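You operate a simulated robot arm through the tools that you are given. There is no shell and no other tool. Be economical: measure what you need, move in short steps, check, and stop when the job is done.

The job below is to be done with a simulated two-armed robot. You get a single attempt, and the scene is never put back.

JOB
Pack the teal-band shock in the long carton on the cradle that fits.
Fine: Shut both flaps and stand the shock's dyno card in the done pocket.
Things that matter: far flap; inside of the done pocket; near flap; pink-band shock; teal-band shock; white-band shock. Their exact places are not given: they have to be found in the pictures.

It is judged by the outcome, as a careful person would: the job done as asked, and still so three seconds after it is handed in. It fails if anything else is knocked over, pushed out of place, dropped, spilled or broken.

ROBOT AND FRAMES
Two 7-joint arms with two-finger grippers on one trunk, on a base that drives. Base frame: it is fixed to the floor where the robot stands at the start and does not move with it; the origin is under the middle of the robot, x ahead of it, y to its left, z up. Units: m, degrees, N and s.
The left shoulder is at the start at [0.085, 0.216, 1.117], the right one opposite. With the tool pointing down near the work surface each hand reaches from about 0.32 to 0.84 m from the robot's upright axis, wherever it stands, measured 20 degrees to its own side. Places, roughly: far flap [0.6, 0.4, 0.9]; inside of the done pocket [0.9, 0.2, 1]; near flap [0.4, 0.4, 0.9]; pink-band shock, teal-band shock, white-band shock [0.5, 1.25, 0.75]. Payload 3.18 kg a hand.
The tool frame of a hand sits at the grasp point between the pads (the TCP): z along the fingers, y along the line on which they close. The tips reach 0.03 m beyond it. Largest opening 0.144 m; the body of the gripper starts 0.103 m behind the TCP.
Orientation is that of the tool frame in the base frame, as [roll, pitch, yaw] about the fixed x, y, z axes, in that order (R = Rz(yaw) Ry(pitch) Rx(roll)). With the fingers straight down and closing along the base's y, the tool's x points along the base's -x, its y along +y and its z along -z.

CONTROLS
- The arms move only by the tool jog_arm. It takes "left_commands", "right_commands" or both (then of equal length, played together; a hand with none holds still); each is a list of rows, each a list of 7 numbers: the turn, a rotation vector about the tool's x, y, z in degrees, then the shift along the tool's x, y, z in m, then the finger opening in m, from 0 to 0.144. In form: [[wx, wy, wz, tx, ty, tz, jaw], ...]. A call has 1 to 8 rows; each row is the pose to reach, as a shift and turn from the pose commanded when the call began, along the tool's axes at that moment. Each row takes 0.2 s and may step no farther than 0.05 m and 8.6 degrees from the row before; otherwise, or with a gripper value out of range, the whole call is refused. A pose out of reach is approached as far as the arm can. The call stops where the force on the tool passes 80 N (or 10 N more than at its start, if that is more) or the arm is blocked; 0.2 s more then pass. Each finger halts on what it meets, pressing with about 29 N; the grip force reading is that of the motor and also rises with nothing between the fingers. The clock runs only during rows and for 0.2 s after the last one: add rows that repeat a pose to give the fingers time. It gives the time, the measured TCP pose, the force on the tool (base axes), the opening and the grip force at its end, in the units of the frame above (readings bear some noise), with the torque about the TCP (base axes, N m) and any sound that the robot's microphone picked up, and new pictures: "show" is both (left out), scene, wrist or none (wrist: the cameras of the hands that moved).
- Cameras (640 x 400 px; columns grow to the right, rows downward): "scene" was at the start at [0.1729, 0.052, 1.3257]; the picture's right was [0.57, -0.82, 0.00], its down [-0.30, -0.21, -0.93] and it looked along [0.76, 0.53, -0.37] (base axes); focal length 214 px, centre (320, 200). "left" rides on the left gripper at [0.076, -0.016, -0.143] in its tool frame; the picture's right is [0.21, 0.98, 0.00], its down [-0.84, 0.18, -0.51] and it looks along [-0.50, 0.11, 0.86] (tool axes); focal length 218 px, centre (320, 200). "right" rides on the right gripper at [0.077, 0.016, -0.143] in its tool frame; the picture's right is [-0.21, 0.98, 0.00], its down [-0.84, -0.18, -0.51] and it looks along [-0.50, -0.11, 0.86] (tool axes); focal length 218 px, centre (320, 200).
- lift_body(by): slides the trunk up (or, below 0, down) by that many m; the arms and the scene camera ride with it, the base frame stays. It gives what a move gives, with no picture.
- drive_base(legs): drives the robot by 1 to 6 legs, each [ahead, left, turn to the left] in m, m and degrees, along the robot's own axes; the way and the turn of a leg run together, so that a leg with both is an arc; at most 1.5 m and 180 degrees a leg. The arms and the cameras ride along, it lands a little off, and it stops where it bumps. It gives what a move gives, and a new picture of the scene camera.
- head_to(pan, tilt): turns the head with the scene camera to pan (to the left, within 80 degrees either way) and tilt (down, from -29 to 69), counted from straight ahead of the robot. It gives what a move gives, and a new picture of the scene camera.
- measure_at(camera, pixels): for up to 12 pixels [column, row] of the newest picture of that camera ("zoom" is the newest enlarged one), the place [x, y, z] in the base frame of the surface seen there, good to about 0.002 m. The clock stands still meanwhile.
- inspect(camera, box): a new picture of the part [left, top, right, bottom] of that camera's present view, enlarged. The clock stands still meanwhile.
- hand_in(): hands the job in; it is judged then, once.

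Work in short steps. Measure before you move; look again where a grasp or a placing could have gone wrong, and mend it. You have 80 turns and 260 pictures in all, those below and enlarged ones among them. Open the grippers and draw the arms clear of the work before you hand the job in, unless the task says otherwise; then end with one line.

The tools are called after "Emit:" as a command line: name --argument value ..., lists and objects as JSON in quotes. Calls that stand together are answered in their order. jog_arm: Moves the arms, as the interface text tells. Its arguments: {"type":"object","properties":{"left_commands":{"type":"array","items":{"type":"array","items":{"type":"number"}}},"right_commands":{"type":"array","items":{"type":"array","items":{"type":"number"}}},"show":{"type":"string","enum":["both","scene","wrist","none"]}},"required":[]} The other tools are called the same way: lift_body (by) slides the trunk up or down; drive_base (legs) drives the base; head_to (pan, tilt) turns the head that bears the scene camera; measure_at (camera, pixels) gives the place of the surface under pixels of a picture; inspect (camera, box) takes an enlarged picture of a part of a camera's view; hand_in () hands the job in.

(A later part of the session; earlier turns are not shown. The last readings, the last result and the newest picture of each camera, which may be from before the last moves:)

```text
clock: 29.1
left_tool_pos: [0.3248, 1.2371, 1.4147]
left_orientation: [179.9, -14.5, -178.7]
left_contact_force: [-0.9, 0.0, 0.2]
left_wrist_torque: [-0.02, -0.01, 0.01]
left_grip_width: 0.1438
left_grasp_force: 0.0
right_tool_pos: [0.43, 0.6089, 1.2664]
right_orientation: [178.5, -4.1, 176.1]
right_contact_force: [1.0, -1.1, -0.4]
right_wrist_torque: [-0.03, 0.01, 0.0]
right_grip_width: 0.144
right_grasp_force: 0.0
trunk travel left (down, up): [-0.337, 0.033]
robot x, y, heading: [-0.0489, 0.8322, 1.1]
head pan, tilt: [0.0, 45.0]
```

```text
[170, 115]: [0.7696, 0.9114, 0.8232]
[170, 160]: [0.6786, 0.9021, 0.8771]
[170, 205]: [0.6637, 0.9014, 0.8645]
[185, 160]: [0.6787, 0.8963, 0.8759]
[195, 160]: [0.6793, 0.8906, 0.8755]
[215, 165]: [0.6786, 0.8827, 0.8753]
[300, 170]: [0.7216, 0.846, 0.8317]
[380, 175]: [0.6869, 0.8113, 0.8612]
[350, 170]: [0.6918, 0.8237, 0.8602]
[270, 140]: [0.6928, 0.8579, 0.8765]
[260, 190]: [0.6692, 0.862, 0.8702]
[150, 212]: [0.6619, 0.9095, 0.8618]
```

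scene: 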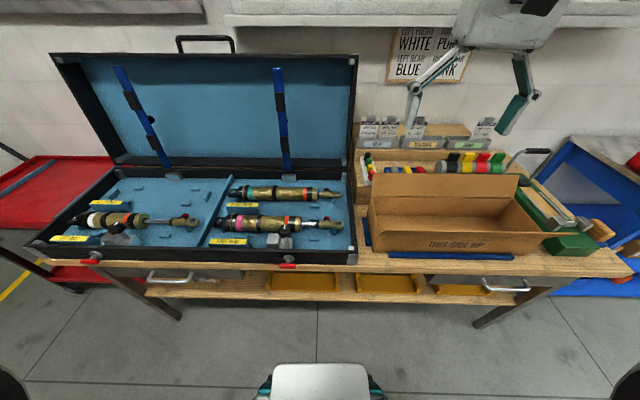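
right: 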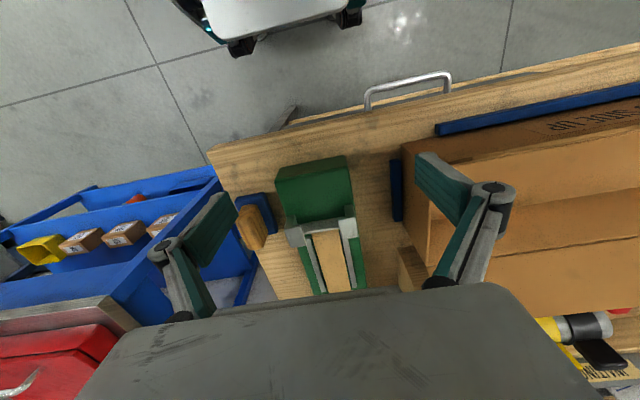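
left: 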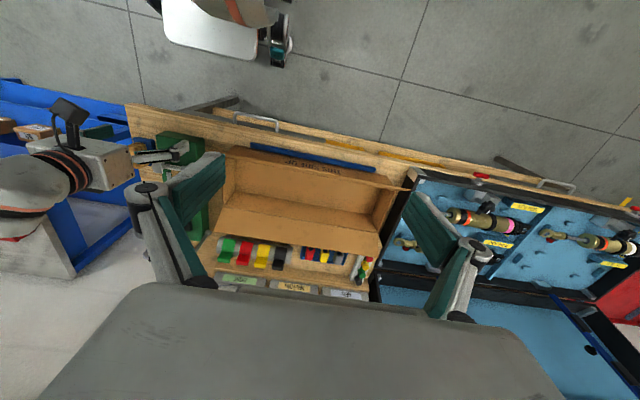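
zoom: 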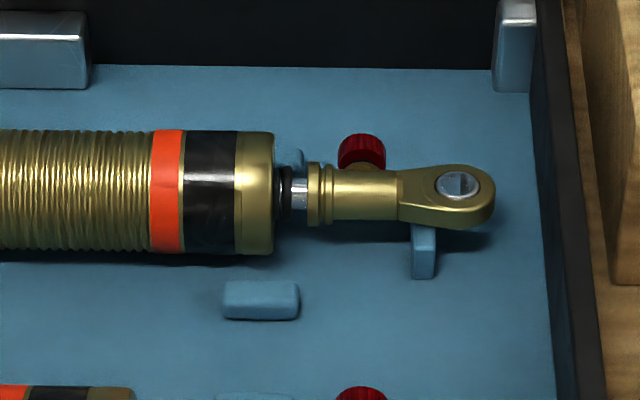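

The teal body is ≈0.30 m long and ≈0.054 m across, with its necks outside. Cradle A (inner spacing ≈0.315) takes it between the saddles, and pink (≈0.258) would match B. I'll take A, backing up a little and lowering the trunk with the arms clear of the bench.

Emit:
drive_base --legs '[[-0.2, 0, -1.1]]'

Emit:
lift_body --by -0.15

Emit:
lift_body --by -0.15

Emit:
head_to --pan 15 --tilt 45

```text
clock: 30.7
left_tool_pos: [0.1304, 1.227, 1.4132]
left_orientation: [-180.0, -14.4, -180.0]
left_contact_force: [-0.4, -0.5, 0.6]
left_wrist_torque: [0.0, 0.0, 0.01]
left_grip_width: 0.1441
left_grasp_force: 0.1
right_tool_pos: [0.2223, 0.5956, 1.2648]
right_orientation: [178.5, -4.2, 174.9]
right_contact_force: [-0.8, 0.3, 0.7]
right_wrist_torque: [-0.02, -0.03, -0.04]
right_grip_width: 0.1439
right_grasp_force: 0.0
trunk travel left (down, up): [-0.337, 0.033]
robot x, y, heading: [-0.2499, 0.8236, 0.0]
head pan, tilt: [0.0, 45.0]
```

scene: 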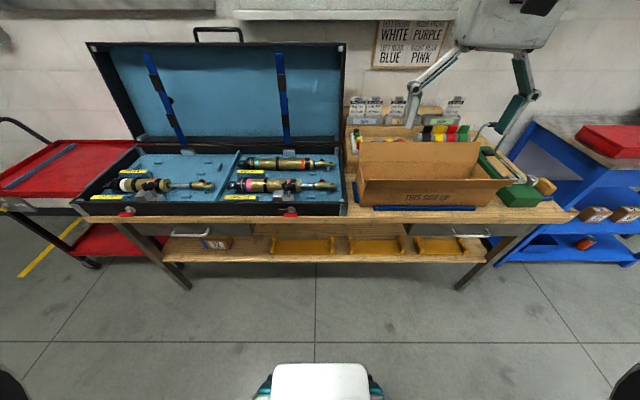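

```text
clock: 32.5
left_tool_pos: [0.1281, 1.2262, 1.266]
left_orientation: [-180.0, -14.2, -180.0]
left_contact_force: [-0.8, -0.1, 0.8]
left_wrist_torque: [-0.01, -0.08, 0.02]
left_grip_width: 0.144
left_grasp_force: 0.0
right_tool_pos: [0.2205, 0.5964, 1.1162]
right_orientation: [178.5, -4.1, 174.9]
right_contact_force: [-0.4, 0.0, -0.1]
right_wrist_torque: [-0.02, -0.02, 0.01]
right_grip_width: 0.144
right_grasp_force: 0.0
trunk travel left (down, up): [-0.187, 0.183]
robot x, y, heading: [-0.2495, 0.824, 0.3]
head pan, tilt: [0.0, 45.0]
```

```text
clock: 34.2
left_tool_pos: [0.1284, 1.2255, 1.1148]
left_orientation: [180.0, -14.3, -180.0]
left_contact_force: [-0.6, 0.5, -0.1]
left_wrist_torque: [0.0, -0.04, 0.01]
left_grip_width: 0.1437
left_grasp_force: 0.0
right_tool_pos: [0.2218, 0.5958, 0.9659]
right_orientation: [178.5, -4.1, 174.9]
right_contact_force: [0.1, 0.1, 1.1]
right_wrist_torque: [0.01, -0.03, 0.0]
right_grip_width: 0.1441
right_grasp_force: 0.1
trunk travel left (down, up): [-0.037, 0.333]
robot x, y, heading: [-0.2503, 0.8243, -0.2]
head pan, tilt: [0.0, 45.0]
```

```text
clock: 35.0
left_tool_pos: [0.1312, 1.2266, 1.1144]
left_orientation: [180.0, -14.5, -179.9]
left_contact_force: [0.3, -0.3, -0.1]
left_wrist_torque: [0.03, 0.05, -0.01]
left_grip_width: 0.1439
left_grasp_force: 0.1
right_tool_pos: [0.223, 0.5968, 0.9653]
right_orientation: [178.5, -4.1, 174.9]
right_contact_force: [0.6, 0.4, -0.7]
right_wrist_torque: [-0.02, 0.01, 0.02]
right_grip_width: 0.1438
right_grasp_force: 0.1
trunk travel left (down, up): [-0.037, 0.333]
robot x, y, heading: [-0.2482, 0.8259, 0.3]
head pan, tilt: [15.0, 45.0]
```

scene: 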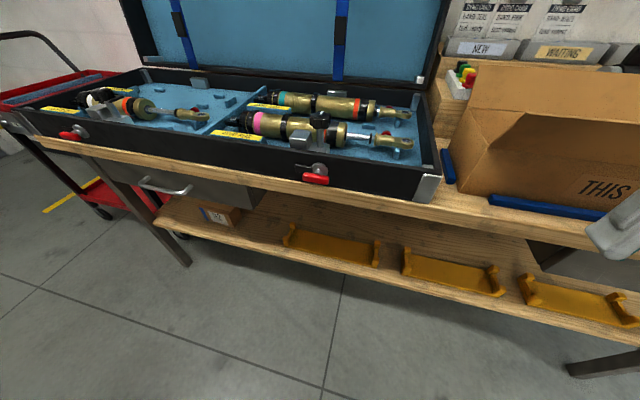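

The left side is clear in front of the bench. I'll pitch the left hand to 50° forward while lowering it in front of the shelf near cradle A's left post.

Emit:
jog_arm --left_commands '[[0, -8.06, 0, -0.0097, -0.0171, 0.0375, 0.144], [0, -16.12, 0, -0.0194, -0.0342, 0.075, 0.144], [0, -24.2, 0, -0.029, -0.0513, 0.1125, 0.144], [0, -32.2, 0, -0.0388, -0.0685, 0.15, 0.1], [0, -40.3, 0, -0.0485, -0.0856, 0.1875, 0.08], [0, -48.4, 0, -0.058, -0.1027, 0.225, 0.07], [0, -56.4, 0, -0.068, -0.12, 0.2625, 0.06], [0, -64.5, 0, -0.0775, -0.137, 0.3, 0.06]]' --show "both"

```text
clock: 36.8
left_tool_pos: [0.1424, 1.2547, 1.0026]
left_orientation: [180.0, 45.7, 177.9]
left_contact_force: [-0.3, -0.2, -0.1]
left_wrist_torque: [-0.02, -0.03, -0.01]
left_grip_width: 0.06
left_grasp_force: 0.1
left hand out of reach, approached as far as the arm can: row 3, 4, 5, 6, 7, 8
right_tool_pos: [0.2218, 0.597, 0.965]
right_orientation: [178.4, -4.2, 174.9]
right_contact_force: [-0.1, 0.1, 0.4]
right_wrist_torque: [-0.02, 0.0, 0.0]
right_grip_width: 0.1443
right_grasp_force: 0.2
trunk travel left (down, up): [-0.037, 0.333]
robot x, y, heading: [-0.2465, 0.8268, 0.1]
head pan, tilt: [15.0, 45.0]
```

scene: 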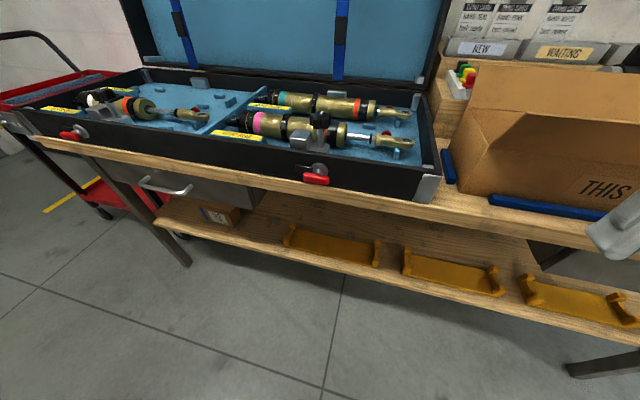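
left: 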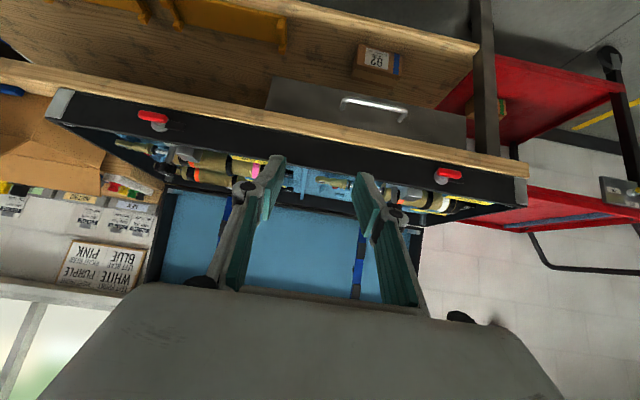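

The arm is too close to the body to go lower there. I'll back up a little, then push the hand forward with a small test move.

Emit:
drive_base --legs '[[-0.08, 0, 0]]'

Emit:
jog_arm --left_commands '[[0, 0, 0, -0.034, 0, 0.036, 0.06]]' --show "none"

```text
clock: 37.8
left_tool_pos: [0.0626, 1.2539, 1.002]
left_orientation: [-179.9, 45.7, 178.0]
left_contact_force: [0.0, -0.4, -0.1]
left_wrist_torque: [-0.02, 0.01, -0.03]
left_grip_width: 0.0598
left_grasp_force: 0.1
right_tool_pos: [0.1445, 0.5959, 0.9659]
right_orientation: [178.6, -4.2, 175.0]
right_contact_force: [-0.1, -0.5, 0.0]
right_wrist_torque: [0.0, -0.03, -0.02]
right_grip_width: 0.1441
right_grasp_force: 0.1
trunk travel left (down, up): [-0.037, 0.333]
robot x, y, heading: [-0.3275, 0.8256, -0.1]
head pan, tilt: [15.0, 45.0]
```

scene: 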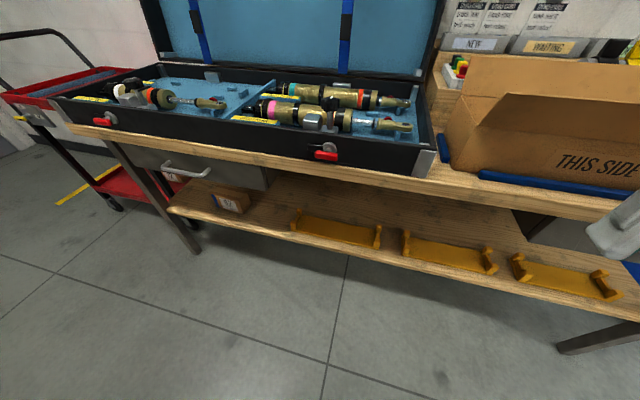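

```text
clock: 38.2
left_tool_pos: [0.104, 1.2725, 1.0068]
left_orientation: [-179.9, 45.4, 177.5]
left_contact_force: [-0.5, 0.4, 0.3]
left_wrist_torque: [0.01, 0.04, 0.0]
left_grip_width: 0.0597
left_grasp_force: 0.0
left hand out of reach, approached as far as the arm can: row 1
right_tool_pos: [0.1449, 0.5957, 0.9657]
right_orientation: [178.5, -4.3, 175.0]
right_contact_force: [0.2, 0.8, 0.3]
right_wrist_torque: [-0.01, 0.02, -0.02]
right_grip_width: 0.1437
right_grasp_force: 0.1
trunk travel left (down, up): [-0.037, 0.333]
robot x, y, heading: [-0.3266, 0.8273, 0.1]
head pan, tilt: [15.0, 45.0]
```

I'll continue forward and back toward y≈1.09, since the arm should have more room farther out.

Emit:
jog_arm --left_commands '[[0, 0, 0, -0.03, -0.025, 0.03, 0.06], [0, 0, 0, -0.06, -0.05, 0.06, 0.06], [0, 0, 0, -0.09, -0.075, 0.09, 0.06], [0, 0, 0, -0.12, -0.1, 0.12, 0.06], [0, 0, 0, -0.15, -0.13, 0.15, 0.06], [0, 0, 0, -0.15, -0.17, 0.15, 0.06]]' --show "wrist"

```text
refused: row 5 steps farther than a row can; nothing moved
```

Emit:
jog_arm --left_commands '[[0, 0, 0, -0.03, -0.02, 0.03, 0.06], [0, 0, 0, -0.06, -0.04, 0.06, 0.06], [0, 0, 0, -0.09, -0.06, 0.09, 0.06], [0, 0, 0, -0.12, -0.08, 0.12, 0.06], [0, 0, 0, -0.145, -0.11, 0.145, 0.06], [0, 0, 0, -0.145, -0.15, 0.145, 0.06]]' --show "wrist"

```text
clock: 39.6
left_tool_pos: [0.3067, 1.2477, 1.0476]
left_orientation: [-177.3, 44.5, 174.9]
left_contact_force: [-0.8, -1.6, 0.6]
left_wrist_torque: [0.02, 0.04, -0.04]
left_grip_width: 0.0599
left_grasp_force: 0.0
left hand out of reach, approached as far as the arm can: row 1, 2, 3, 4, 5, 6
right_tool_pos: [0.1431, 0.5962, 0.9661]
right_orientation: [178.6, -4.2, 174.9]
right_contact_force: [0.5, 0.4, -0.6]
right_wrist_torque: [0.05, -0.04, 0.0]
right_grip_width: 0.144
right_grasp_force: 0.0
trunk travel left (down, up): [-0.037, 0.333]
robot x, y, heading: [-0.3275, 0.8265, 0.3]
head pan, tilt: [15.0, 45.0]
```

left: 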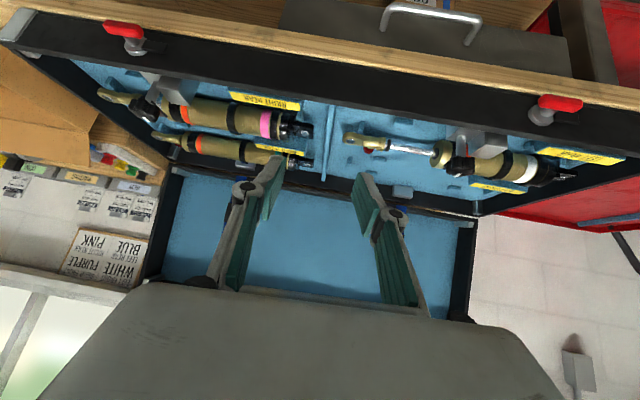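

The left arm seems stuck at a joint limit above z≈1.0. I'll look at its posture.

Emit:
head_to --pan 50 --tilt 35

```text
clock: 40.6
left_tool_pos: [0.3064, 1.2478, 1.0474]
left_orientation: [-177.2, 44.4, 174.9]
left_contact_force: [0.5, -0.2, 0.2]
left_wrist_torque: [-0.03, -0.02, -0.02]
left_grip_width: 0.0602
left_grasp_force: 0.1
right_tool_pos: [0.1439, 0.5967, 0.9663]
right_orientation: [178.5, -4.2, 174.9]
right_contact_force: [0.3, -0.9, -0.1]
right_wrist_torque: [-0.01, 0.0, -0.01]
right_grip_width: 0.144
right_grasp_force: 0.0
trunk travel left (down, up): [-0.037, 0.333]
robot x, y, heading: [-0.3277, 0.8264, 0.1]
head pan, tilt: [50.0, 35.0]
```

scene: 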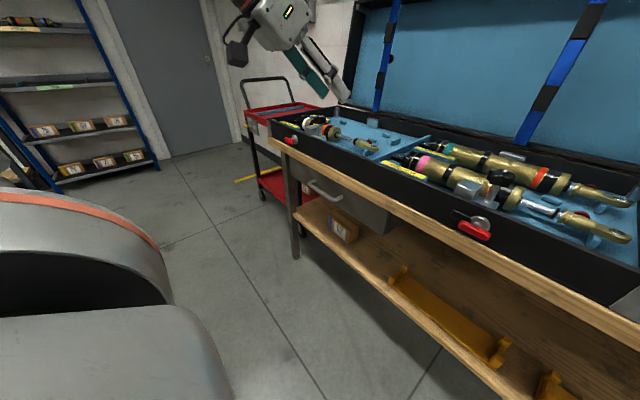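

Emit:
head_to --pan 60 --tilt -5

```text
clock: 41.7
left_tool_pos: [0.3057, 1.2476, 1.0467]
left_orientation: [-177.2, 44.5, 174.9]
left_contact_force: [-0.6, -0.9, 0.4]
left_wrist_torque: [0.01, 0.02, -0.01]
left_grip_width: 0.0601
left_grasp_force: 0.1
right_tool_pos: [0.1434, 0.5964, 0.9651]
right_orientation: [178.5, -4.2, 174.9]
right_contact_force: [-0.3, 0.4, 0.2]
right_wrist_torque: [0.01, -0.06, 0.0]
right_grip_width: 0.1441
right_grasp_force: 0.0
trunk travel left (down, up): [-0.037, 0.333]
robot x, y, heading: [-0.3261, 0.8296, -0.1]
head pan, tilt: [60.0, -5.0]
```

scene: 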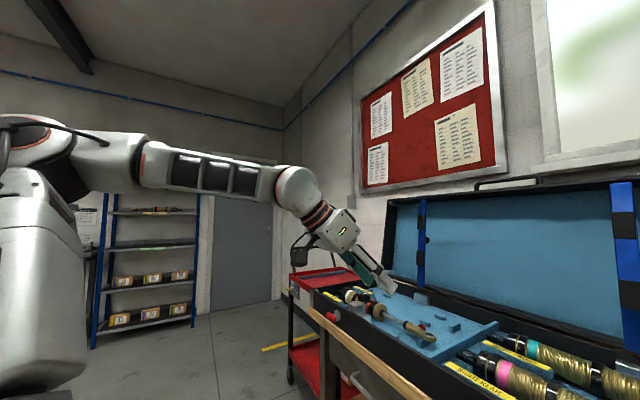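

The elbow is high and outside. Now that the hand is farther out, I'll lower it straight and check how it responds.

Emit:
jog_arm --left_commands '[[0, 0, 0, 0.03, -0.015, 0.03, 0.06], [0, 0, 0, 0.06, -0.03, 0.06, 0.06], [0, 0, 0, 0.09, -0.05, 0.09, 0.06], [0, 0, 0, 0.12, -0.07, 0.12, 0.06]]' --show "scene"

```text
clock: 42.7
left_tool_pos: [0.3013, 1.2426, 0.8812]
left_orientation: [-173.9, 44.5, 174.6]
left_contact_force: [-0.8, 0.6, 0.8]
left_wrist_torque: [0.0, 0.01, -0.02]
left_grip_width: 0.0601
left_grasp_force: 0.0
left hand out of reach, approached as far as the arm can: row 1, 2, 3, 4
right_tool_pos: [0.1437, 0.5962, 0.9642]
right_orientation: [178.5, -4.3, 174.8]
right_contact_force: [0.1, 0.3, 0.1]
right_wrist_torque: [-0.01, 0.03, -0.01]
right_grip_width: 0.1442
right_grasp_force: 0.1
trunk travel left (down, up): [-0.037, 0.333]
robot x, y, heading: [-0.326, 0.8233, -0.1]
head pan, tilt: [60.0, -5.0]
```

scene: 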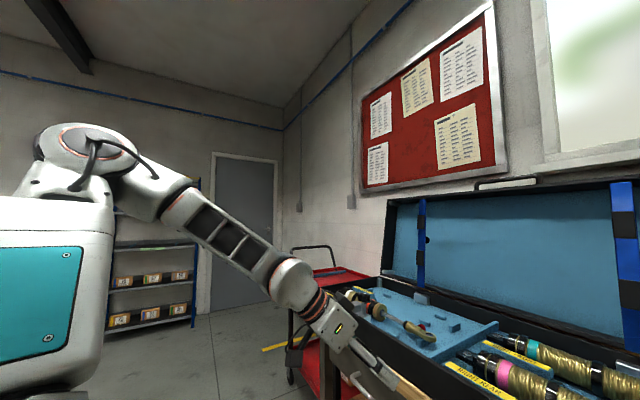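

The arm lowers well now but won't come inward, so I'll use the base for y. Next I'll lower to z≈0.62.

Emit:
jog_arm --left_commands '[[0, 0, 0, 0.033, 0, 0.0285, 0.06], [0, 0, 0, 0.066, 0, 0.057, 0.06], [0, 0, 0, 0.099, 0, 0.0855, 0.06], [0, 0, 0, 0.131, 0, 0.114, 0.06], [0, 0, 0, 0.164, 0, 0.1425, 0.06], [0, 0, 0, 0.197, 0, 0.171, 0.06]]' --show "wrist"

```text
clock: 44.1
left_tool_pos: [0.2736, 1.226, 0.6167]
left_orientation: [-174.0, 44.3, 174.5]
left_contact_force: [0.6, -0.1, -0.1]
left_wrist_torque: [-0.04, 0.04, -0.01]
left_grip_width: 0.06
left_grasp_force: 0.1
right_tool_pos: [0.1434, 0.5972, 0.9652]
right_orientation: [178.6, -4.3, 174.9]
right_contact_force: [-0.1, 0.0, -1.3]
right_wrist_torque: [-0.03, 0.02, 0.04]
right_grip_width: 0.1442
right_grasp_force: 0.1
trunk travel left (down, up): [-0.037, 0.333]
robot x, y, heading: [-0.3276, 0.8281, -0.2]
head pan, tilt: [60.0, -5.0]
```

left: 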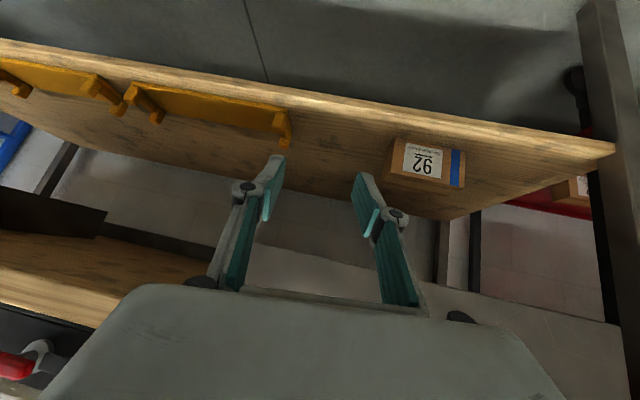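

The hand is at pre-pose height. I'll square its orientation and drive right 0.14 m.

Emit:
jog_arm --left_commands '[[-5, -2.9, -1.7, 0, 0, 0, 0.06], [-10, -5.8, -3.4, 0, 0, 0, 0.06]]' --show "none"

Emit:
drive_base --legs '[[0, -0.14, 0]]'

Emit:
inspect --camera "left" --box '[0, 0, 640, 400]'

```text
clock: 44.7
left_tool_pos: [0.275, 1.2266, 0.6195]
left_orientation: [179.7, 50.1, 179.6]
left_contact_force: [0.2, -0.2, 0.1]
left_wrist_torque: [0.01, 0.0, 0.01]
left_grip_width: 0.06
left_grasp_force: 0.1
right_tool_pos: [0.1443, 0.5959, 0.9659]
right_orientation: [178.5, -4.2, 174.9]
right_contact_force: [0.2, 0.0, -0.3]
right_wrist_torque: [0.0, 0.05, 0.01]
right_grip_width: 0.1439
right_grasp_force: 0.1
trunk travel left (down, up): [-0.037, 0.333]
robot x, y, heading: [-0.3271, 0.8249, 0.2]
head pan, tilt: [60.0, -5.0]
```

```text
clock: 46.6
left_tool_pos: [0.2758, 1.0875, 0.6185]
left_orientation: [-180.0, 50.1, 179.8]
left_contact_force: [-0.2, -1.0, 0.4]
left_wrist_torque: [-0.03, 0.0, 0.01]
left_grip_width: 0.0598
left_grasp_force: 0.2
right_tool_pos: [0.1437, 0.4561, 0.9659]
right_orientation: [178.5, -4.1, 175.0]
right_contact_force: [0.3, 0.2, 0.7]
right_wrist_torque: [0.0, 0.0, -0.03]
right_grip_width: 0.1442
right_grasp_force: 0.1
trunk travel left (down, up): [-0.037, 0.333]
robot x, y, heading: [-0.3279, 0.6838, 0.4]
head pan, tilt: [60.0, -5.0]
```

scene: 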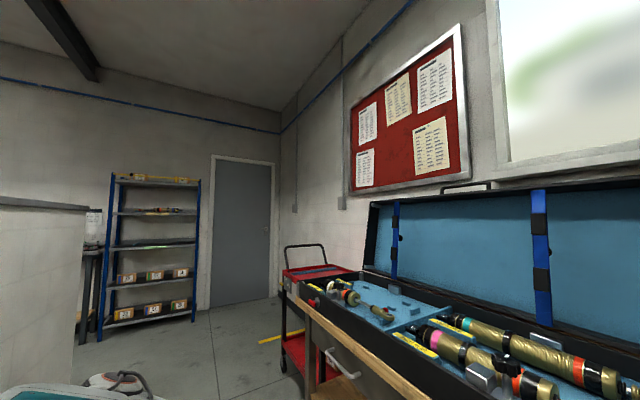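

```text
1.00 times, centred on (320, 200) of left (not enlarged: the box is as wide or as high as the picture)
```

zoom: 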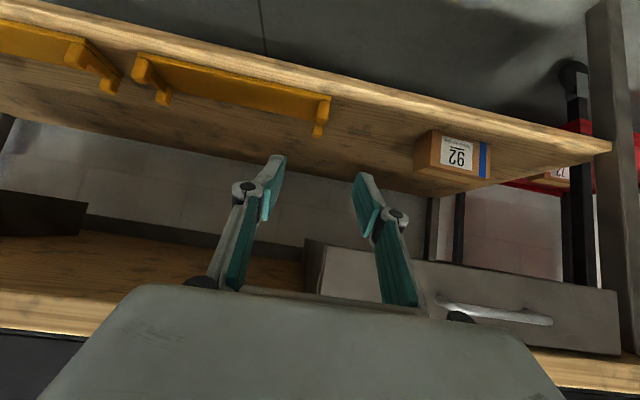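

The left post of cradle A is at (322,112). I'll measure it precisely.

Emit:
inspect --camera "left" --box '[280, 80, 360, 140]'

Emit:
measure_at --camera "zoom" --pixels '[[300, 130], [330, 130], [370, 130], [390, 140], [330, 220], [360, 220], [320, 240], [300, 330], [320, 360], [345, 360], [310, 420], [335, 425]]'

Emit:
measure_at --camera "left" --pixels '[[140, 58], [162, 98], [330, 97], [240, 88], [495, 308], [400, 330], [60, 300], [300, 240]]'

```text
6.67 times, centred on (320, 110) of left
```

zoom: 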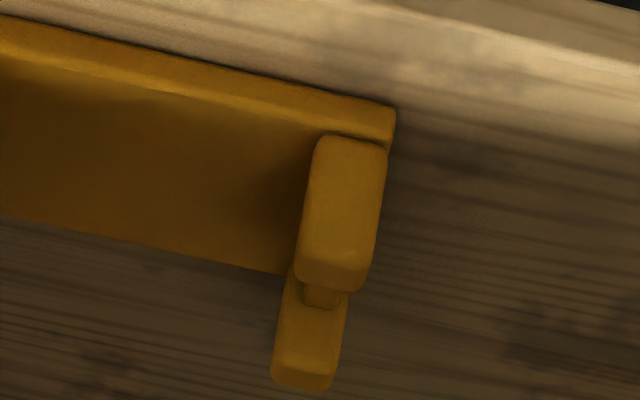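

```text
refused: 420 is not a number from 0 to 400
```

```text
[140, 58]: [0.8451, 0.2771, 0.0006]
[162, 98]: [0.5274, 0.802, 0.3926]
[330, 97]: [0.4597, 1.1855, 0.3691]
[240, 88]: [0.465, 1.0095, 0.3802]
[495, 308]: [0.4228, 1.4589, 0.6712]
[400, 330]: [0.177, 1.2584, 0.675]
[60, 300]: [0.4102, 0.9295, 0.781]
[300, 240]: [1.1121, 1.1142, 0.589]
```

Emit:
measure_at --camera "zoom" --pixels '[[310, 180], [345, 150], [375, 160], [383, 190], [345, 220], [335, 265], [360, 270], [305, 240], [320, 300], [310, 350], [330, 380], [385, 130]]'

```text
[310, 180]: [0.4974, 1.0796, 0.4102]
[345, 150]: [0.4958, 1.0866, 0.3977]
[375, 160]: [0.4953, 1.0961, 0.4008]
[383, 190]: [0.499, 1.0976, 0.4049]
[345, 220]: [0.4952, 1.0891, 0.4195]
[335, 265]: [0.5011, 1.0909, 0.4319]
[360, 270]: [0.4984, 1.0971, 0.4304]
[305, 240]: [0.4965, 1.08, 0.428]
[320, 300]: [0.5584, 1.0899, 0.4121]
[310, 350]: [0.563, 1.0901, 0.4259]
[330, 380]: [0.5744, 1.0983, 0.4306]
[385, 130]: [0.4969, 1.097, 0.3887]
```

The post spans y 1.079–1.098 with its front at x=0.496 and top at z=0.432. I'll approach along the fingers to about 5 cm short, then check.

Emit:
jog_arm --left_commands '[[0, 0, 0, 0.001, 0, 0.049, 0.06], [0, 0, 0, 0.002, 0, 0.098, 0.06], [0, 0, 0, 0.003, 0, 0.147, 0.06], [0, 0, 0, 0.004, 0.001, 0.196, 0.06], [0, 0, 0, 0.005, 0.001, 0.245, 0.06]]' --show "wrist"

```text
clock: 47.8
left_tool_pos: [0.4619, 1.0862, 0.4565]
left_orientation: [-179.9, 50.0, 180.0]
left_contact_force: [0.2, 0.1, 0.1]
left_wrist_torque: [0.03, 0.0, -0.01]
left_grip_width: 0.06
left_grasp_force: 0.0
right_tool_pos: [0.1434, 0.4562, 0.9647]
right_orientation: [178.5, -4.3, 175.1]
right_contact_force: [-0.1, -0.6, -0.4]
right_wrist_torque: [0.0, 0.01, 0.0]
right_grip_width: 0.1439
right_grasp_force: 0.0
trunk travel left (down, up): [-0.037, 0.333]
robot x, y, heading: [-0.3267, 0.6866, 0.0]
head pan, tilt: [60.0, -5.0]
```

left: 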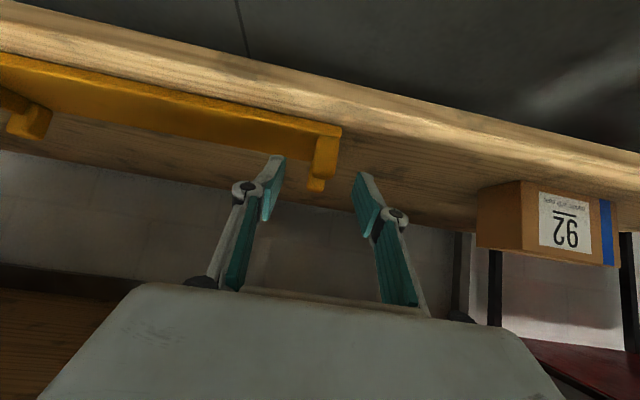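

The post is centred between the fingers. I'll advance the last 5 cm and close.

Emit:
jog_arm --left_commands '[[0, 0, 0, 0, 0.0025, 0.026, 0.06], [0, 0, 0, 0.001, 0.0025, 0.05, 0.06], [0, 0, 0, 0.001, 0.0025, 0.05, 0.0], [0, 0, 0, 0.001, 0.0025, 0.05, 0.0], [0, 0, 0, 0.001, 0.0025, 0.05, 0.0]]' --show "wrist"

```text
clock: 49.0
left_tool_pos: [0.499, 1.0891, 0.425]
left_orientation: [180.0, 50.1, 180.0]
left_contact_force: [-0.1, -0.3, 0.2]
left_wrist_torque: [0.15, 0.0, -0.01]
left_grip_width: 0.0211
left_grasp_force: 28.8
right_tool_pos: [0.1445, 0.4564, 0.9667]
right_orientation: [178.4, -4.2, 175.0]
right_contact_force: [0.0, -0.7, 0.0]
right_wrist_torque: [0.01, 0.0, 0.0]
right_grip_width: 0.144
right_grasp_force: 0.1
trunk travel left (down, up): [-0.037, 0.333]
robot x, y, heading: [-0.327, 0.6829, -0.0]
head pan, tilt: [60.0, -5.0]
```

left: 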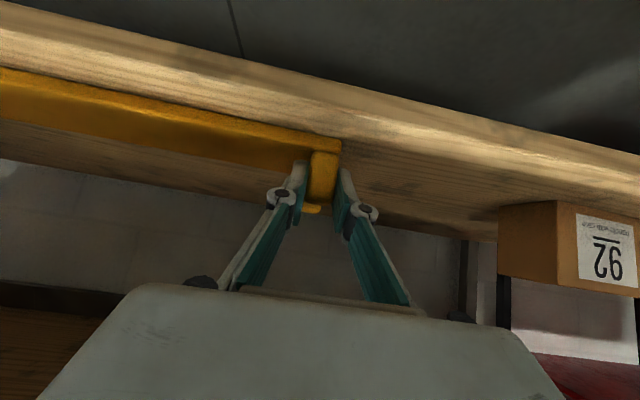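

It's gripped (21 mm, 28.8 N). I'll lift 4 cm and check the load.

Emit:
jog_arm --left_commands '[[0, 0, 0, -0.0077, 0, -0.0064, 0.0], [0, 0, 0, -0.0153, 0, -0.0129, 0.0], [0, 0, 0, -0.023, 0, -0.0193, 0.0], [0, 0, 0, -0.0306, 0, -0.0257, 0.0]]' --show "wrist"

```text
clock: 50.0
left_tool_pos: [0.4987, 1.0898, 0.4652]
left_orientation: [-180.0, 50.1, 180.0]
left_contact_force: [0.5, -0.4, -1.4]
left_wrist_torque: [0.11, 0.04, 0.0]
left_grip_width: 0.0213
left_grasp_force: 29.2
right_tool_pos: [0.1437, 0.4568, 0.9652]
right_orientation: [178.5, -4.2, 175.0]
right_contact_force: [0.5, -0.1, 0.4]
right_wrist_torque: [-0.01, -0.04, 0.0]
right_grip_width: 0.1439
right_grasp_force: 0.0
trunk travel left (down, up): [-0.037, 0.333]
robot x, y, heading: [-0.3309, 0.6844, 0.3]
head pan, tilt: [60.0, -5.0]
```

left: 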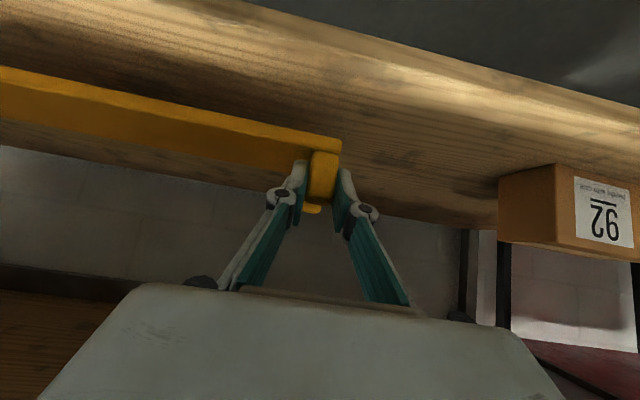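

The cradle is light and rigidly held. I'll pull it straight back out from under the bench.

Emit:
jog_arm --left_commands '[[0, 0, 0, 0.029, 0, -0.0345, 0.0], [0, 0, 0, 0.058, 0, -0.069, 0.0], [0, 0, 0, 0.087, 0, -0.1035, 0.0], [0, 0, 0, 0.116, 0, -0.138, 0.0], [0, 0, 0, 0.145, 0, -0.1725, 0.0], [0, 0, 0, 0.174, 0, -0.207, 0.0]]' --show "wrist"

Emit:
head_to --pan 35 --tilt 45

```text
clock: 51.4
left_tool_pos: [0.228, 1.0878, 0.4629]
left_orientation: [179.9, 50.3, 179.9]
left_contact_force: [0.3, -0.5, 0.0]
left_wrist_torque: [0.14, 0.04, -0.02]
left_grip_width: 0.0212
left_grasp_force: 29.3
right_tool_pos: [0.1441, 0.4561, 0.9654]
right_orientation: [178.7, -4.2, 174.8]
right_contact_force: [0.1, 0.2, 0.0]
right_wrist_torque: [-0.01, 0.0, -0.01]
right_grip_width: 0.144
right_grasp_force: 0.1
trunk travel left (down, up): [-0.037, 0.333]
robot x, y, heading: [-0.3263, 0.6867, 0.0]
head pan, tilt: [60.0, -5.0]
```

left: 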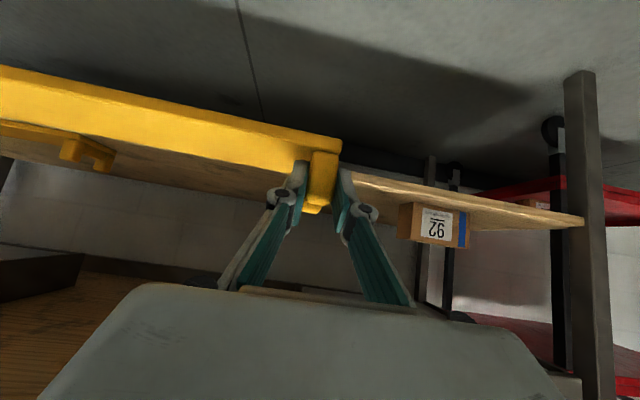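

```text
clock: 52.6
left_tool_pos: [0.2269, 1.0888, 0.4621]
left_orientation: [-180.0, 50.0, 179.9]
left_contact_force: [-0.9, -0.2, -1.8]
left_wrist_torque: [0.1, 0.05, 0.03]
left_grip_width: 0.0211
left_grasp_force: 29.6
right_tool_pos: [0.1448, 0.4575, 0.9659]
right_orientation: [178.5, -4.2, 175.0]
right_contact_force: [0.0, 0.4, 0.3]
right_wrist_torque: [0.0, 0.01, 0.01]
right_grip_width: 0.1445
right_grasp_force: 0.1
trunk travel left (down, up): [-0.037, 0.333]
robot x, y, heading: [-0.3282, 0.6857, 0.4]
head pan, tilt: [35.0, 45.0]
```

scene: 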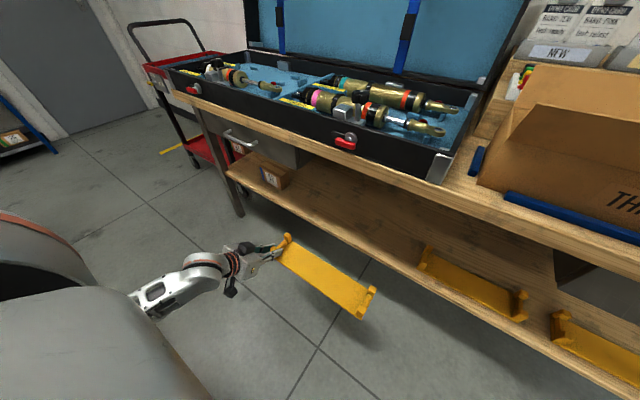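

The cradle is out and level. I'll raise the trunk so the handover to the right hand happens above bench height.

Emit:
lift_body --by 0.3

Emit:
head_to --pan 20 --tilt 50

```text
clock: 55.6
left_tool_pos: [0.2269, 1.0912, 0.7637]
left_orientation: [-180.0, 50.1, 179.9]
left_contact_force: [-0.1, -0.7, -0.5]
left_wrist_torque: [0.11, 0.04, -0.03]
left_grip_width: 0.021
left_grasp_force: 28.9
right_tool_pos: [0.1443, 0.4562, 1.2659]
right_orientation: [178.5, -4.2, 175.0]
right_contact_force: [1.0, 0.0, -0.1]
right_wrist_torque: [-0.02, 0.0, -0.01]
right_grip_width: 0.1441
right_grasp_force: 0.0
trunk travel left (down, up): [-0.337, 0.033]
robot x, y, heading: [-0.329, 0.6849, 0.1]
head pan, tilt: [35.0, 45.0]
```

```text
clock: 56.3
left_tool_pos: [0.2273, 1.0906, 0.7635]
left_orientation: [-180.0, 50.1, 179.9]
left_contact_force: [-0.7, 0.1, -0.1]
left_wrist_torque: [0.08, 0.01, -0.02]
left_grip_width: 0.0211
left_grasp_force: 29.1
right_tool_pos: [0.1435, 0.4554, 1.2647]
right_orientation: [178.5, -4.2, 175.0]
right_contact_force: [-0.2, -0.4, 0.2]
right_wrist_torque: [-0.02, 0.02, -0.01]
right_grip_width: 0.144
right_grasp_force: 0.0
trunk travel left (down, up): [-0.337, 0.033]
robot x, y, heading: [-0.3285, 0.6885, 0.2]
head pan, tilt: [20.0, 50.0]
```

scene: 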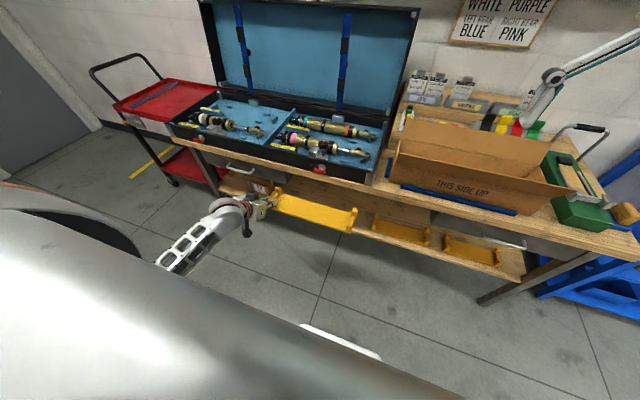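

Emit:
inspect --camera "scene" --box '[255, 180, 375, 245]'

Emit:
measure_at --camera "zoom" --pixels '[[480, 230], [510, 230], [525, 155], [540, 165], [535, 150], [500, 185], [115, 90], [300, 140], [480, 280], [150, 75], [160, 60], [300, 100]]'

```text
5.33 times, centred on (315, 212) of scene
```

zoom: 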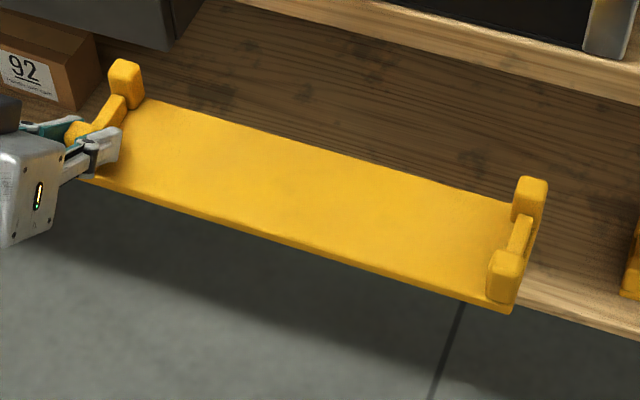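

```text
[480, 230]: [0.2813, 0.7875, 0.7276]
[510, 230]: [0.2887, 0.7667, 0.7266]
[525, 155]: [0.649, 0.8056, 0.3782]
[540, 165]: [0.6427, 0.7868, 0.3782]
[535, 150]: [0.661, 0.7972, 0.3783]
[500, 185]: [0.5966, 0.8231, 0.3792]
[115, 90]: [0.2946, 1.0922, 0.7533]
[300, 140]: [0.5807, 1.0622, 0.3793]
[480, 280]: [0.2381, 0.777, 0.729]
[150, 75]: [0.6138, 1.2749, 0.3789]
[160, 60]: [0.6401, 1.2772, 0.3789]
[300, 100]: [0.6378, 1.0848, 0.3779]
```

Emit:
measure_at --camera "zoom" --pixels '[[530, 183], [522, 182], [543, 184], [530, 205], [508, 255], [495, 258], [520, 258], [505, 268], [523, 225], [125, 65], [118, 70], [522, 243]]'

```text
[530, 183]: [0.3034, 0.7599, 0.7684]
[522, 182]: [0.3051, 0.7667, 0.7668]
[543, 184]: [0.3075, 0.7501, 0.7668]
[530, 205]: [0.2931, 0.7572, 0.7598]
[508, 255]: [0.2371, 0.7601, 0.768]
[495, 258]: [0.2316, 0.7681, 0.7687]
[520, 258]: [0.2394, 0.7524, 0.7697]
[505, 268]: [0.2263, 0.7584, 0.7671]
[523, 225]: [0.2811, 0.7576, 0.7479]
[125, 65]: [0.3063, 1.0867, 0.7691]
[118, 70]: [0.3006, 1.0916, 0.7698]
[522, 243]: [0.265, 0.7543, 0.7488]
```

The rear-right post centre is (0.304, 0.758), top z=0.769. I'll bring the right hand forward and down first, squaring its orientation.

Emit:
jog_arm --right_commands '[[0.3, -0.7, -0.85, -0.029, 0.0015, 0.033, 0.144], [0.5, -1.4, -1.7, -0.058, 0.003, 0.066, 0.144], [0.8, -2.1, -2.5, -0.087, 0.0045, 0.099, 0.12], [1.0, -2.8, -3.4, -0.116, 0.006, 0.132, 0.1], [1.3, -3.5, -4.2, -0.145, 0.0075, 0.165, 0.08], [1.5, -4.2, -5, -0.1743, 0.009, 0.198, 0.07]]' --show "scene"

```text
clock: 57.7
left_tool_pos: [0.2286, 1.0915, 0.7634]
left_orientation: [-179.9, 50.0, 179.9]
left_contact_force: [-0.3, 0.7, -0.3]
left_wrist_torque: [0.09, 0.03, -0.02]
left_grip_width: 0.021
left_grasp_force: 29.0
right_tool_pos: [0.304, 0.454, 1.055]
right_orientation: [179.9, 0.0, 180.0]
right_contact_force: [0.6, 0.9, -0.3]
right_wrist_torque: [0.03, 0.09, -0.04]
right_grip_width: 0.0698
right_grasp_force: 0.0
trunk travel left (down, up): [-0.337, 0.033]
robot x, y, heading: [-0.329, 0.6869, -0.1]
head pan, tilt: [20.0, 50.0]
```

scene: 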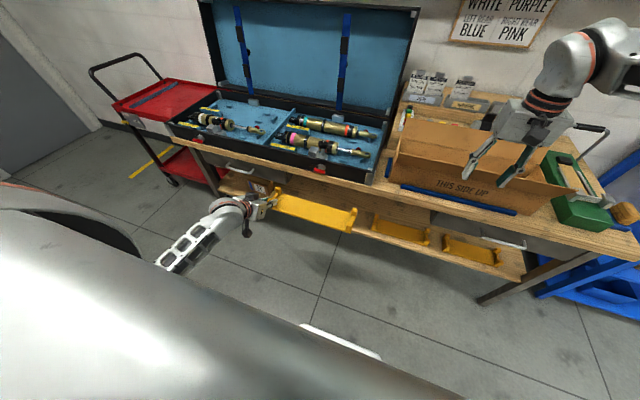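

The hand is exactly placed. Now I'll move it left above the post.

Emit:
jog_arm --right_commands '[[0, 0, 0, 0, 0.0435, 0.02, 0.06], [0, 0, 0, 0, 0.087, 0.04, 0.06], [0, 0, 0, 0, 0.1305, 0.06, 0.06], [0, 0, 0, 0, 0.174, 0.08, 0.06], [0, 0, 0, 0, 0.2175, 0.1, 0.06], [0, 0, 0, 0, 0.261, 0.12, 0.06], [0, 0, 0, 0, 0.3045, 0.14, 0.06]]' --show "both"

```text
clock: 59.3
left_tool_pos: [0.2261, 1.0914, 0.7642]
left_orientation: [-180.0, 50.1, 179.9]
left_contact_force: [-0.7, 0.9, -1.2]
left_wrist_torque: [0.08, 0.02, -0.03]
left_grip_width: 0.0213
left_grasp_force: 28.7
right_tool_pos: [0.3033, 0.7635, 0.9173]
right_orientation: [179.9, 0.0, 180.0]
right_contact_force: [-0.1, -0.4, 0.9]
right_wrist_torque: [-0.06, 0.02, -0.03]
right_grip_width: 0.06
right_grasp_force: 0.0
trunk travel left (down, up): [-0.337, 0.033]
robot x, y, heading: [-0.3288, 0.6889, 0.2]
head pan, tilt: [20.0, 50.0]
```

scene: 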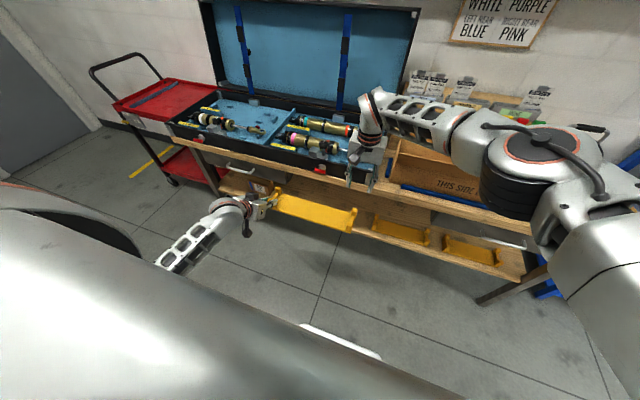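
right: 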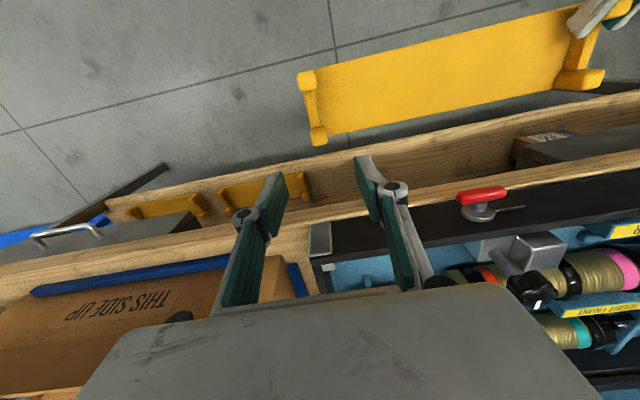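

Rear post at (318,137) in the right camera. I'll measure it before descending.

Emit:
inspect --camera "right" --box '[280, 60, 360, 150]'

Emit:
measure_at --camera "right" --pixels '[[312, 132], [318, 137], [325, 138], [313, 137], [318, 143], [306, 78], [310, 105]]'

```text
4.44 times, centred on (320, 105) of right
```

zoom: 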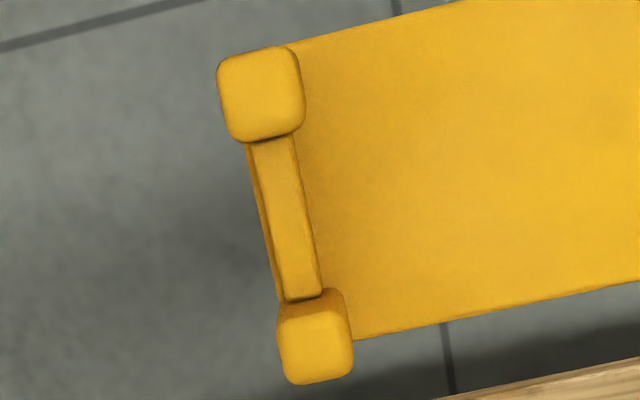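

```text
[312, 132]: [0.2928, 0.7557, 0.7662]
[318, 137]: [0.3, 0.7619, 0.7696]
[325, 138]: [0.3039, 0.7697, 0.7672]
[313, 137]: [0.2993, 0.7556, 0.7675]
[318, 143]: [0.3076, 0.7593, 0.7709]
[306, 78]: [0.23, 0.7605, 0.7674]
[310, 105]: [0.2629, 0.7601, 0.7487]
```

The post is centred at about (0.302, 0.761). I'll descend 0.152 m and close the right hand, with the left still holding.

Emit:
jog_arm --right_commands '[[0, 0, 0, 0.001, -0.0025, 0.04, 0.06], [0, 0, 0, 0.001, -0.0025, 0.08, 0.06], [0, 0, 0, 0.001, -0.0025, 0.12, 0.06], [0, 0, 0, 0.001, -0.0025, 0.152, 0.06], [0, 0, 0, 0.001, -0.0025, 0.152, 0.0], [0, 0, 0, 0.001, -0.0025, 0.152, 0.0], [0, 0, 0, 0.001, -0.0025, 0.152, 0.0]]' --show "both"

```text
clock: 61.1
left_tool_pos: [0.227, 1.0895, 0.7644]
left_orientation: [179.9, 50.0, 179.8]
left_contact_force: [-0.2, -0.6, -1.1]
left_wrist_torque: [0.14, 0.03, 0.01]
left_grip_width: 0.0212
left_grasp_force: 29.5
right_tool_pos: [0.324, 0.689, 0.7815]
right_orientation: [-179.3, 0.7, 175.3]
right_contact_force: [0.1, 0.4, -0.5]
right_wrist_torque: [0.02, 0.04, 0.04]
right_grip_width: 0.0
right_grasp_force: 29.2
right hand out of reach, approached as far as the arm can: row 2, 3, 4, 5, 6, 7
trunk travel left (down, up): [-0.337, 0.033]
robot x, y, heading: [-0.3224, 0.689, -0.2]
head pan, tilt: [20.0, 50.0]
stopped in row 7 (right hand): the arm was blocked; the commanded pose is now the measured one
```

scene: 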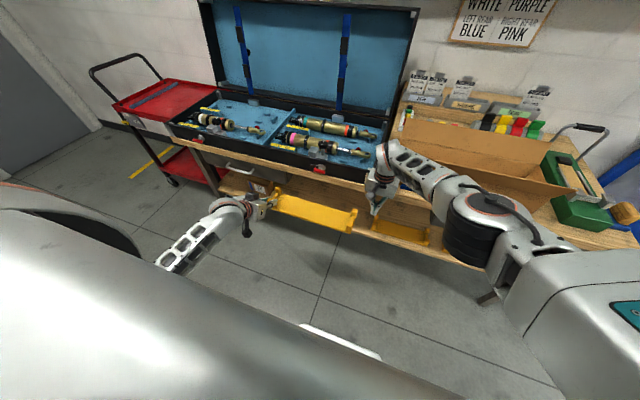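
right: 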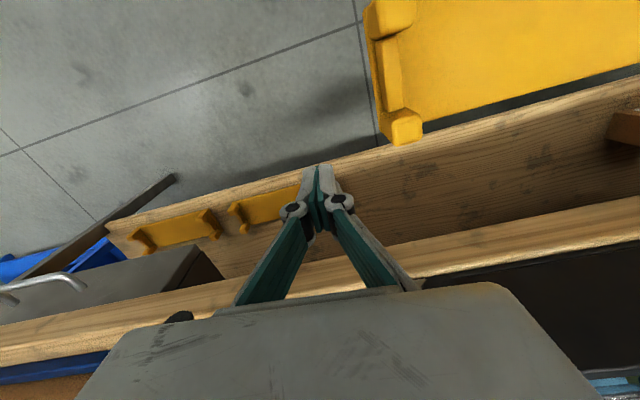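

The right arm can't reach that far across. I'll raise and retract it to the right, then shift the cradle to the right with the left arm.

Emit:
jog_arm --right_commands '[[0, 0, 0, 0, -0.02, -0.03, 0.06], [0, 0, 0, 0, -0.05, -0.06, 0.06], [0, 0, 0, 0, -0.08, -0.1, 0.06], [0, 0, 0, 0, -0.11, -0.13, 0.06]]' --show "none"

Emit:
jog_arm --left_commands '[[0, 0, 0, 0, -0.03, 0, 0], [0, 0, 0, 0, -0.06, 0, 0], [0, 0, 0, 0, -0.09, 0, 0], [0, 0, 0, 0, -0.12, 0, 0], [0, 0, 0, 0, -0.15, 0, 0], [0, 0, 0, 0, -0.17, 0, 0]]' --show "scene"

```text
clock: 62.1
left_tool_pos: [0.2283, 1.09, 0.7642]
left_orientation: [-180.0, 50.2, 179.9]
left_contact_force: [0.2, 0.0, -0.2]
left_wrist_torque: [0.12, 0.05, 0.04]
left_grip_width: 0.0214
left_grasp_force: 28.6
right_tool_pos: [0.3085, 0.5863, 0.9114]
right_orientation: [-179.4, 0.7, 175.9]
right_contact_force: [0.1, -0.2, -1.0]
right_wrist_torque: [0.08, 0.02, 0.03]
right_grip_width: 0.0602
right_grasp_force: 0.0
trunk travel left (down, up): [-0.337, 0.033]
robot x, y, heading: [-0.3272, 0.6877, 0.5]
head pan, tilt: [20.0, 50.0]
```

```text
clock: 63.5
left_tool_pos: [0.2263, 0.92, 0.7668]
left_orientation: [179.9, 50.1, 179.7]
left_contact_force: [0.2, -0.5, -0.5]
left_wrist_torque: [0.14, 0.03, -0.05]
left_grip_width: 0.0211
left_grasp_force: 28.7
right_tool_pos: [0.3103, 0.5868, 0.9126]
right_orientation: [-179.3, 0.6, 175.8]
right_contact_force: [0.9, 0.0, -0.3]
right_wrist_torque: [-0.01, 0.01, 0.01]
right_grip_width: 0.0597
right_grasp_force: 0.1
trunk travel left (down, up): [-0.337, 0.033]
robot x, y, heading: [-0.3277, 0.6847, -0.1]
head pan, tilt: [20.0, 50.0]
```

scene: 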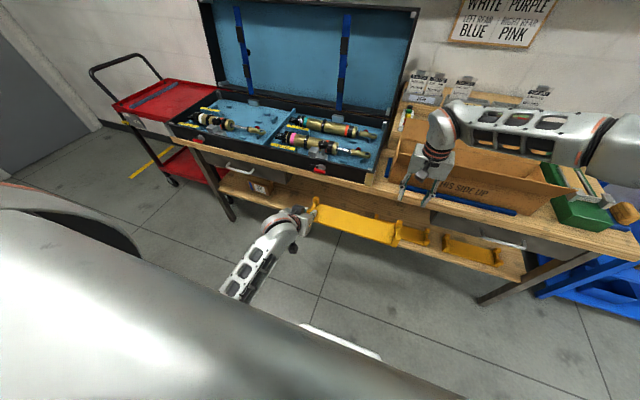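

The cradle is shifted. The post should now be near (0.301, 0.590). I'll align the right hand, lower it part way and verify.

Emit:
jog_arm --right_commands '[[-0.4, 0.3, -2.1, 0.005, 0.0012, 0.02, 0.06], [-0.7, 0.6, -4.2, 0.0095, 0.0025, 0.04, 0.06]]' --show "wrist"

Emit:
inspect --camera "right" --box '[260, 60, 380, 180]'

```text
clock: 64.1
left_tool_pos: [0.2278, 0.9211, 0.767]
left_orientation: [180.0, 50.1, 179.9]
left_contact_force: [0.2, -0.8, -0.9]
left_wrist_torque: [0.11, 0.03, 0.0]
left_grip_width: 0.0214
left_grasp_force: 28.4
right_tool_pos: [0.301, 0.5893, 0.8711]
right_orientation: [-180.0, 0.0, -179.8]
right_contact_force: [-0.4, 0.3, 0.8]
right_wrist_torque: [-0.02, 0.02, 0.02]
right_grip_width: 0.0598
right_grasp_force: 0.0
trunk travel left (down, up): [-0.337, 0.033]
robot x, y, heading: [-0.3257, 0.6875, 0.3]
head pan, tilt: [20.0, 50.0]
```

right: 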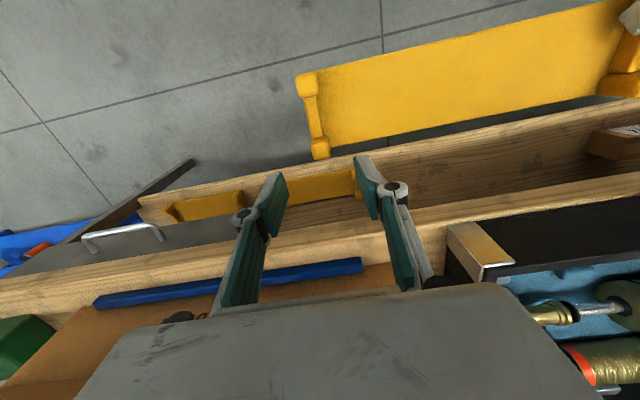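

```text
3.33 times, centred on (320, 120) of right
```

zoom: 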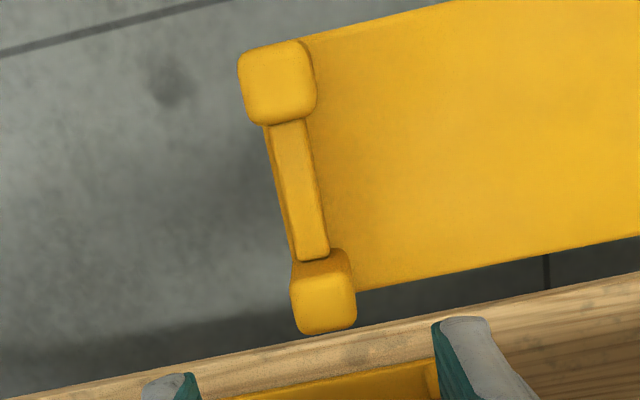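

Emit:
measure_at --camera "zoom" --pixels '[[297, 290], [322, 300], [352, 300], [300, 320], [325, 325], [340, 265], [290, 200], [400, 240]]'

```text
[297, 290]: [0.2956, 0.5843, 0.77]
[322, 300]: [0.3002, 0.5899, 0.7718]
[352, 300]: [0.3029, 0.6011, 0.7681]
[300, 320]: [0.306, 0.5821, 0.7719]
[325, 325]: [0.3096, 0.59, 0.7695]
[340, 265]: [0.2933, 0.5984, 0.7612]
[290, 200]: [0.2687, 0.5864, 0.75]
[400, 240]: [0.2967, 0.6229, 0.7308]
```

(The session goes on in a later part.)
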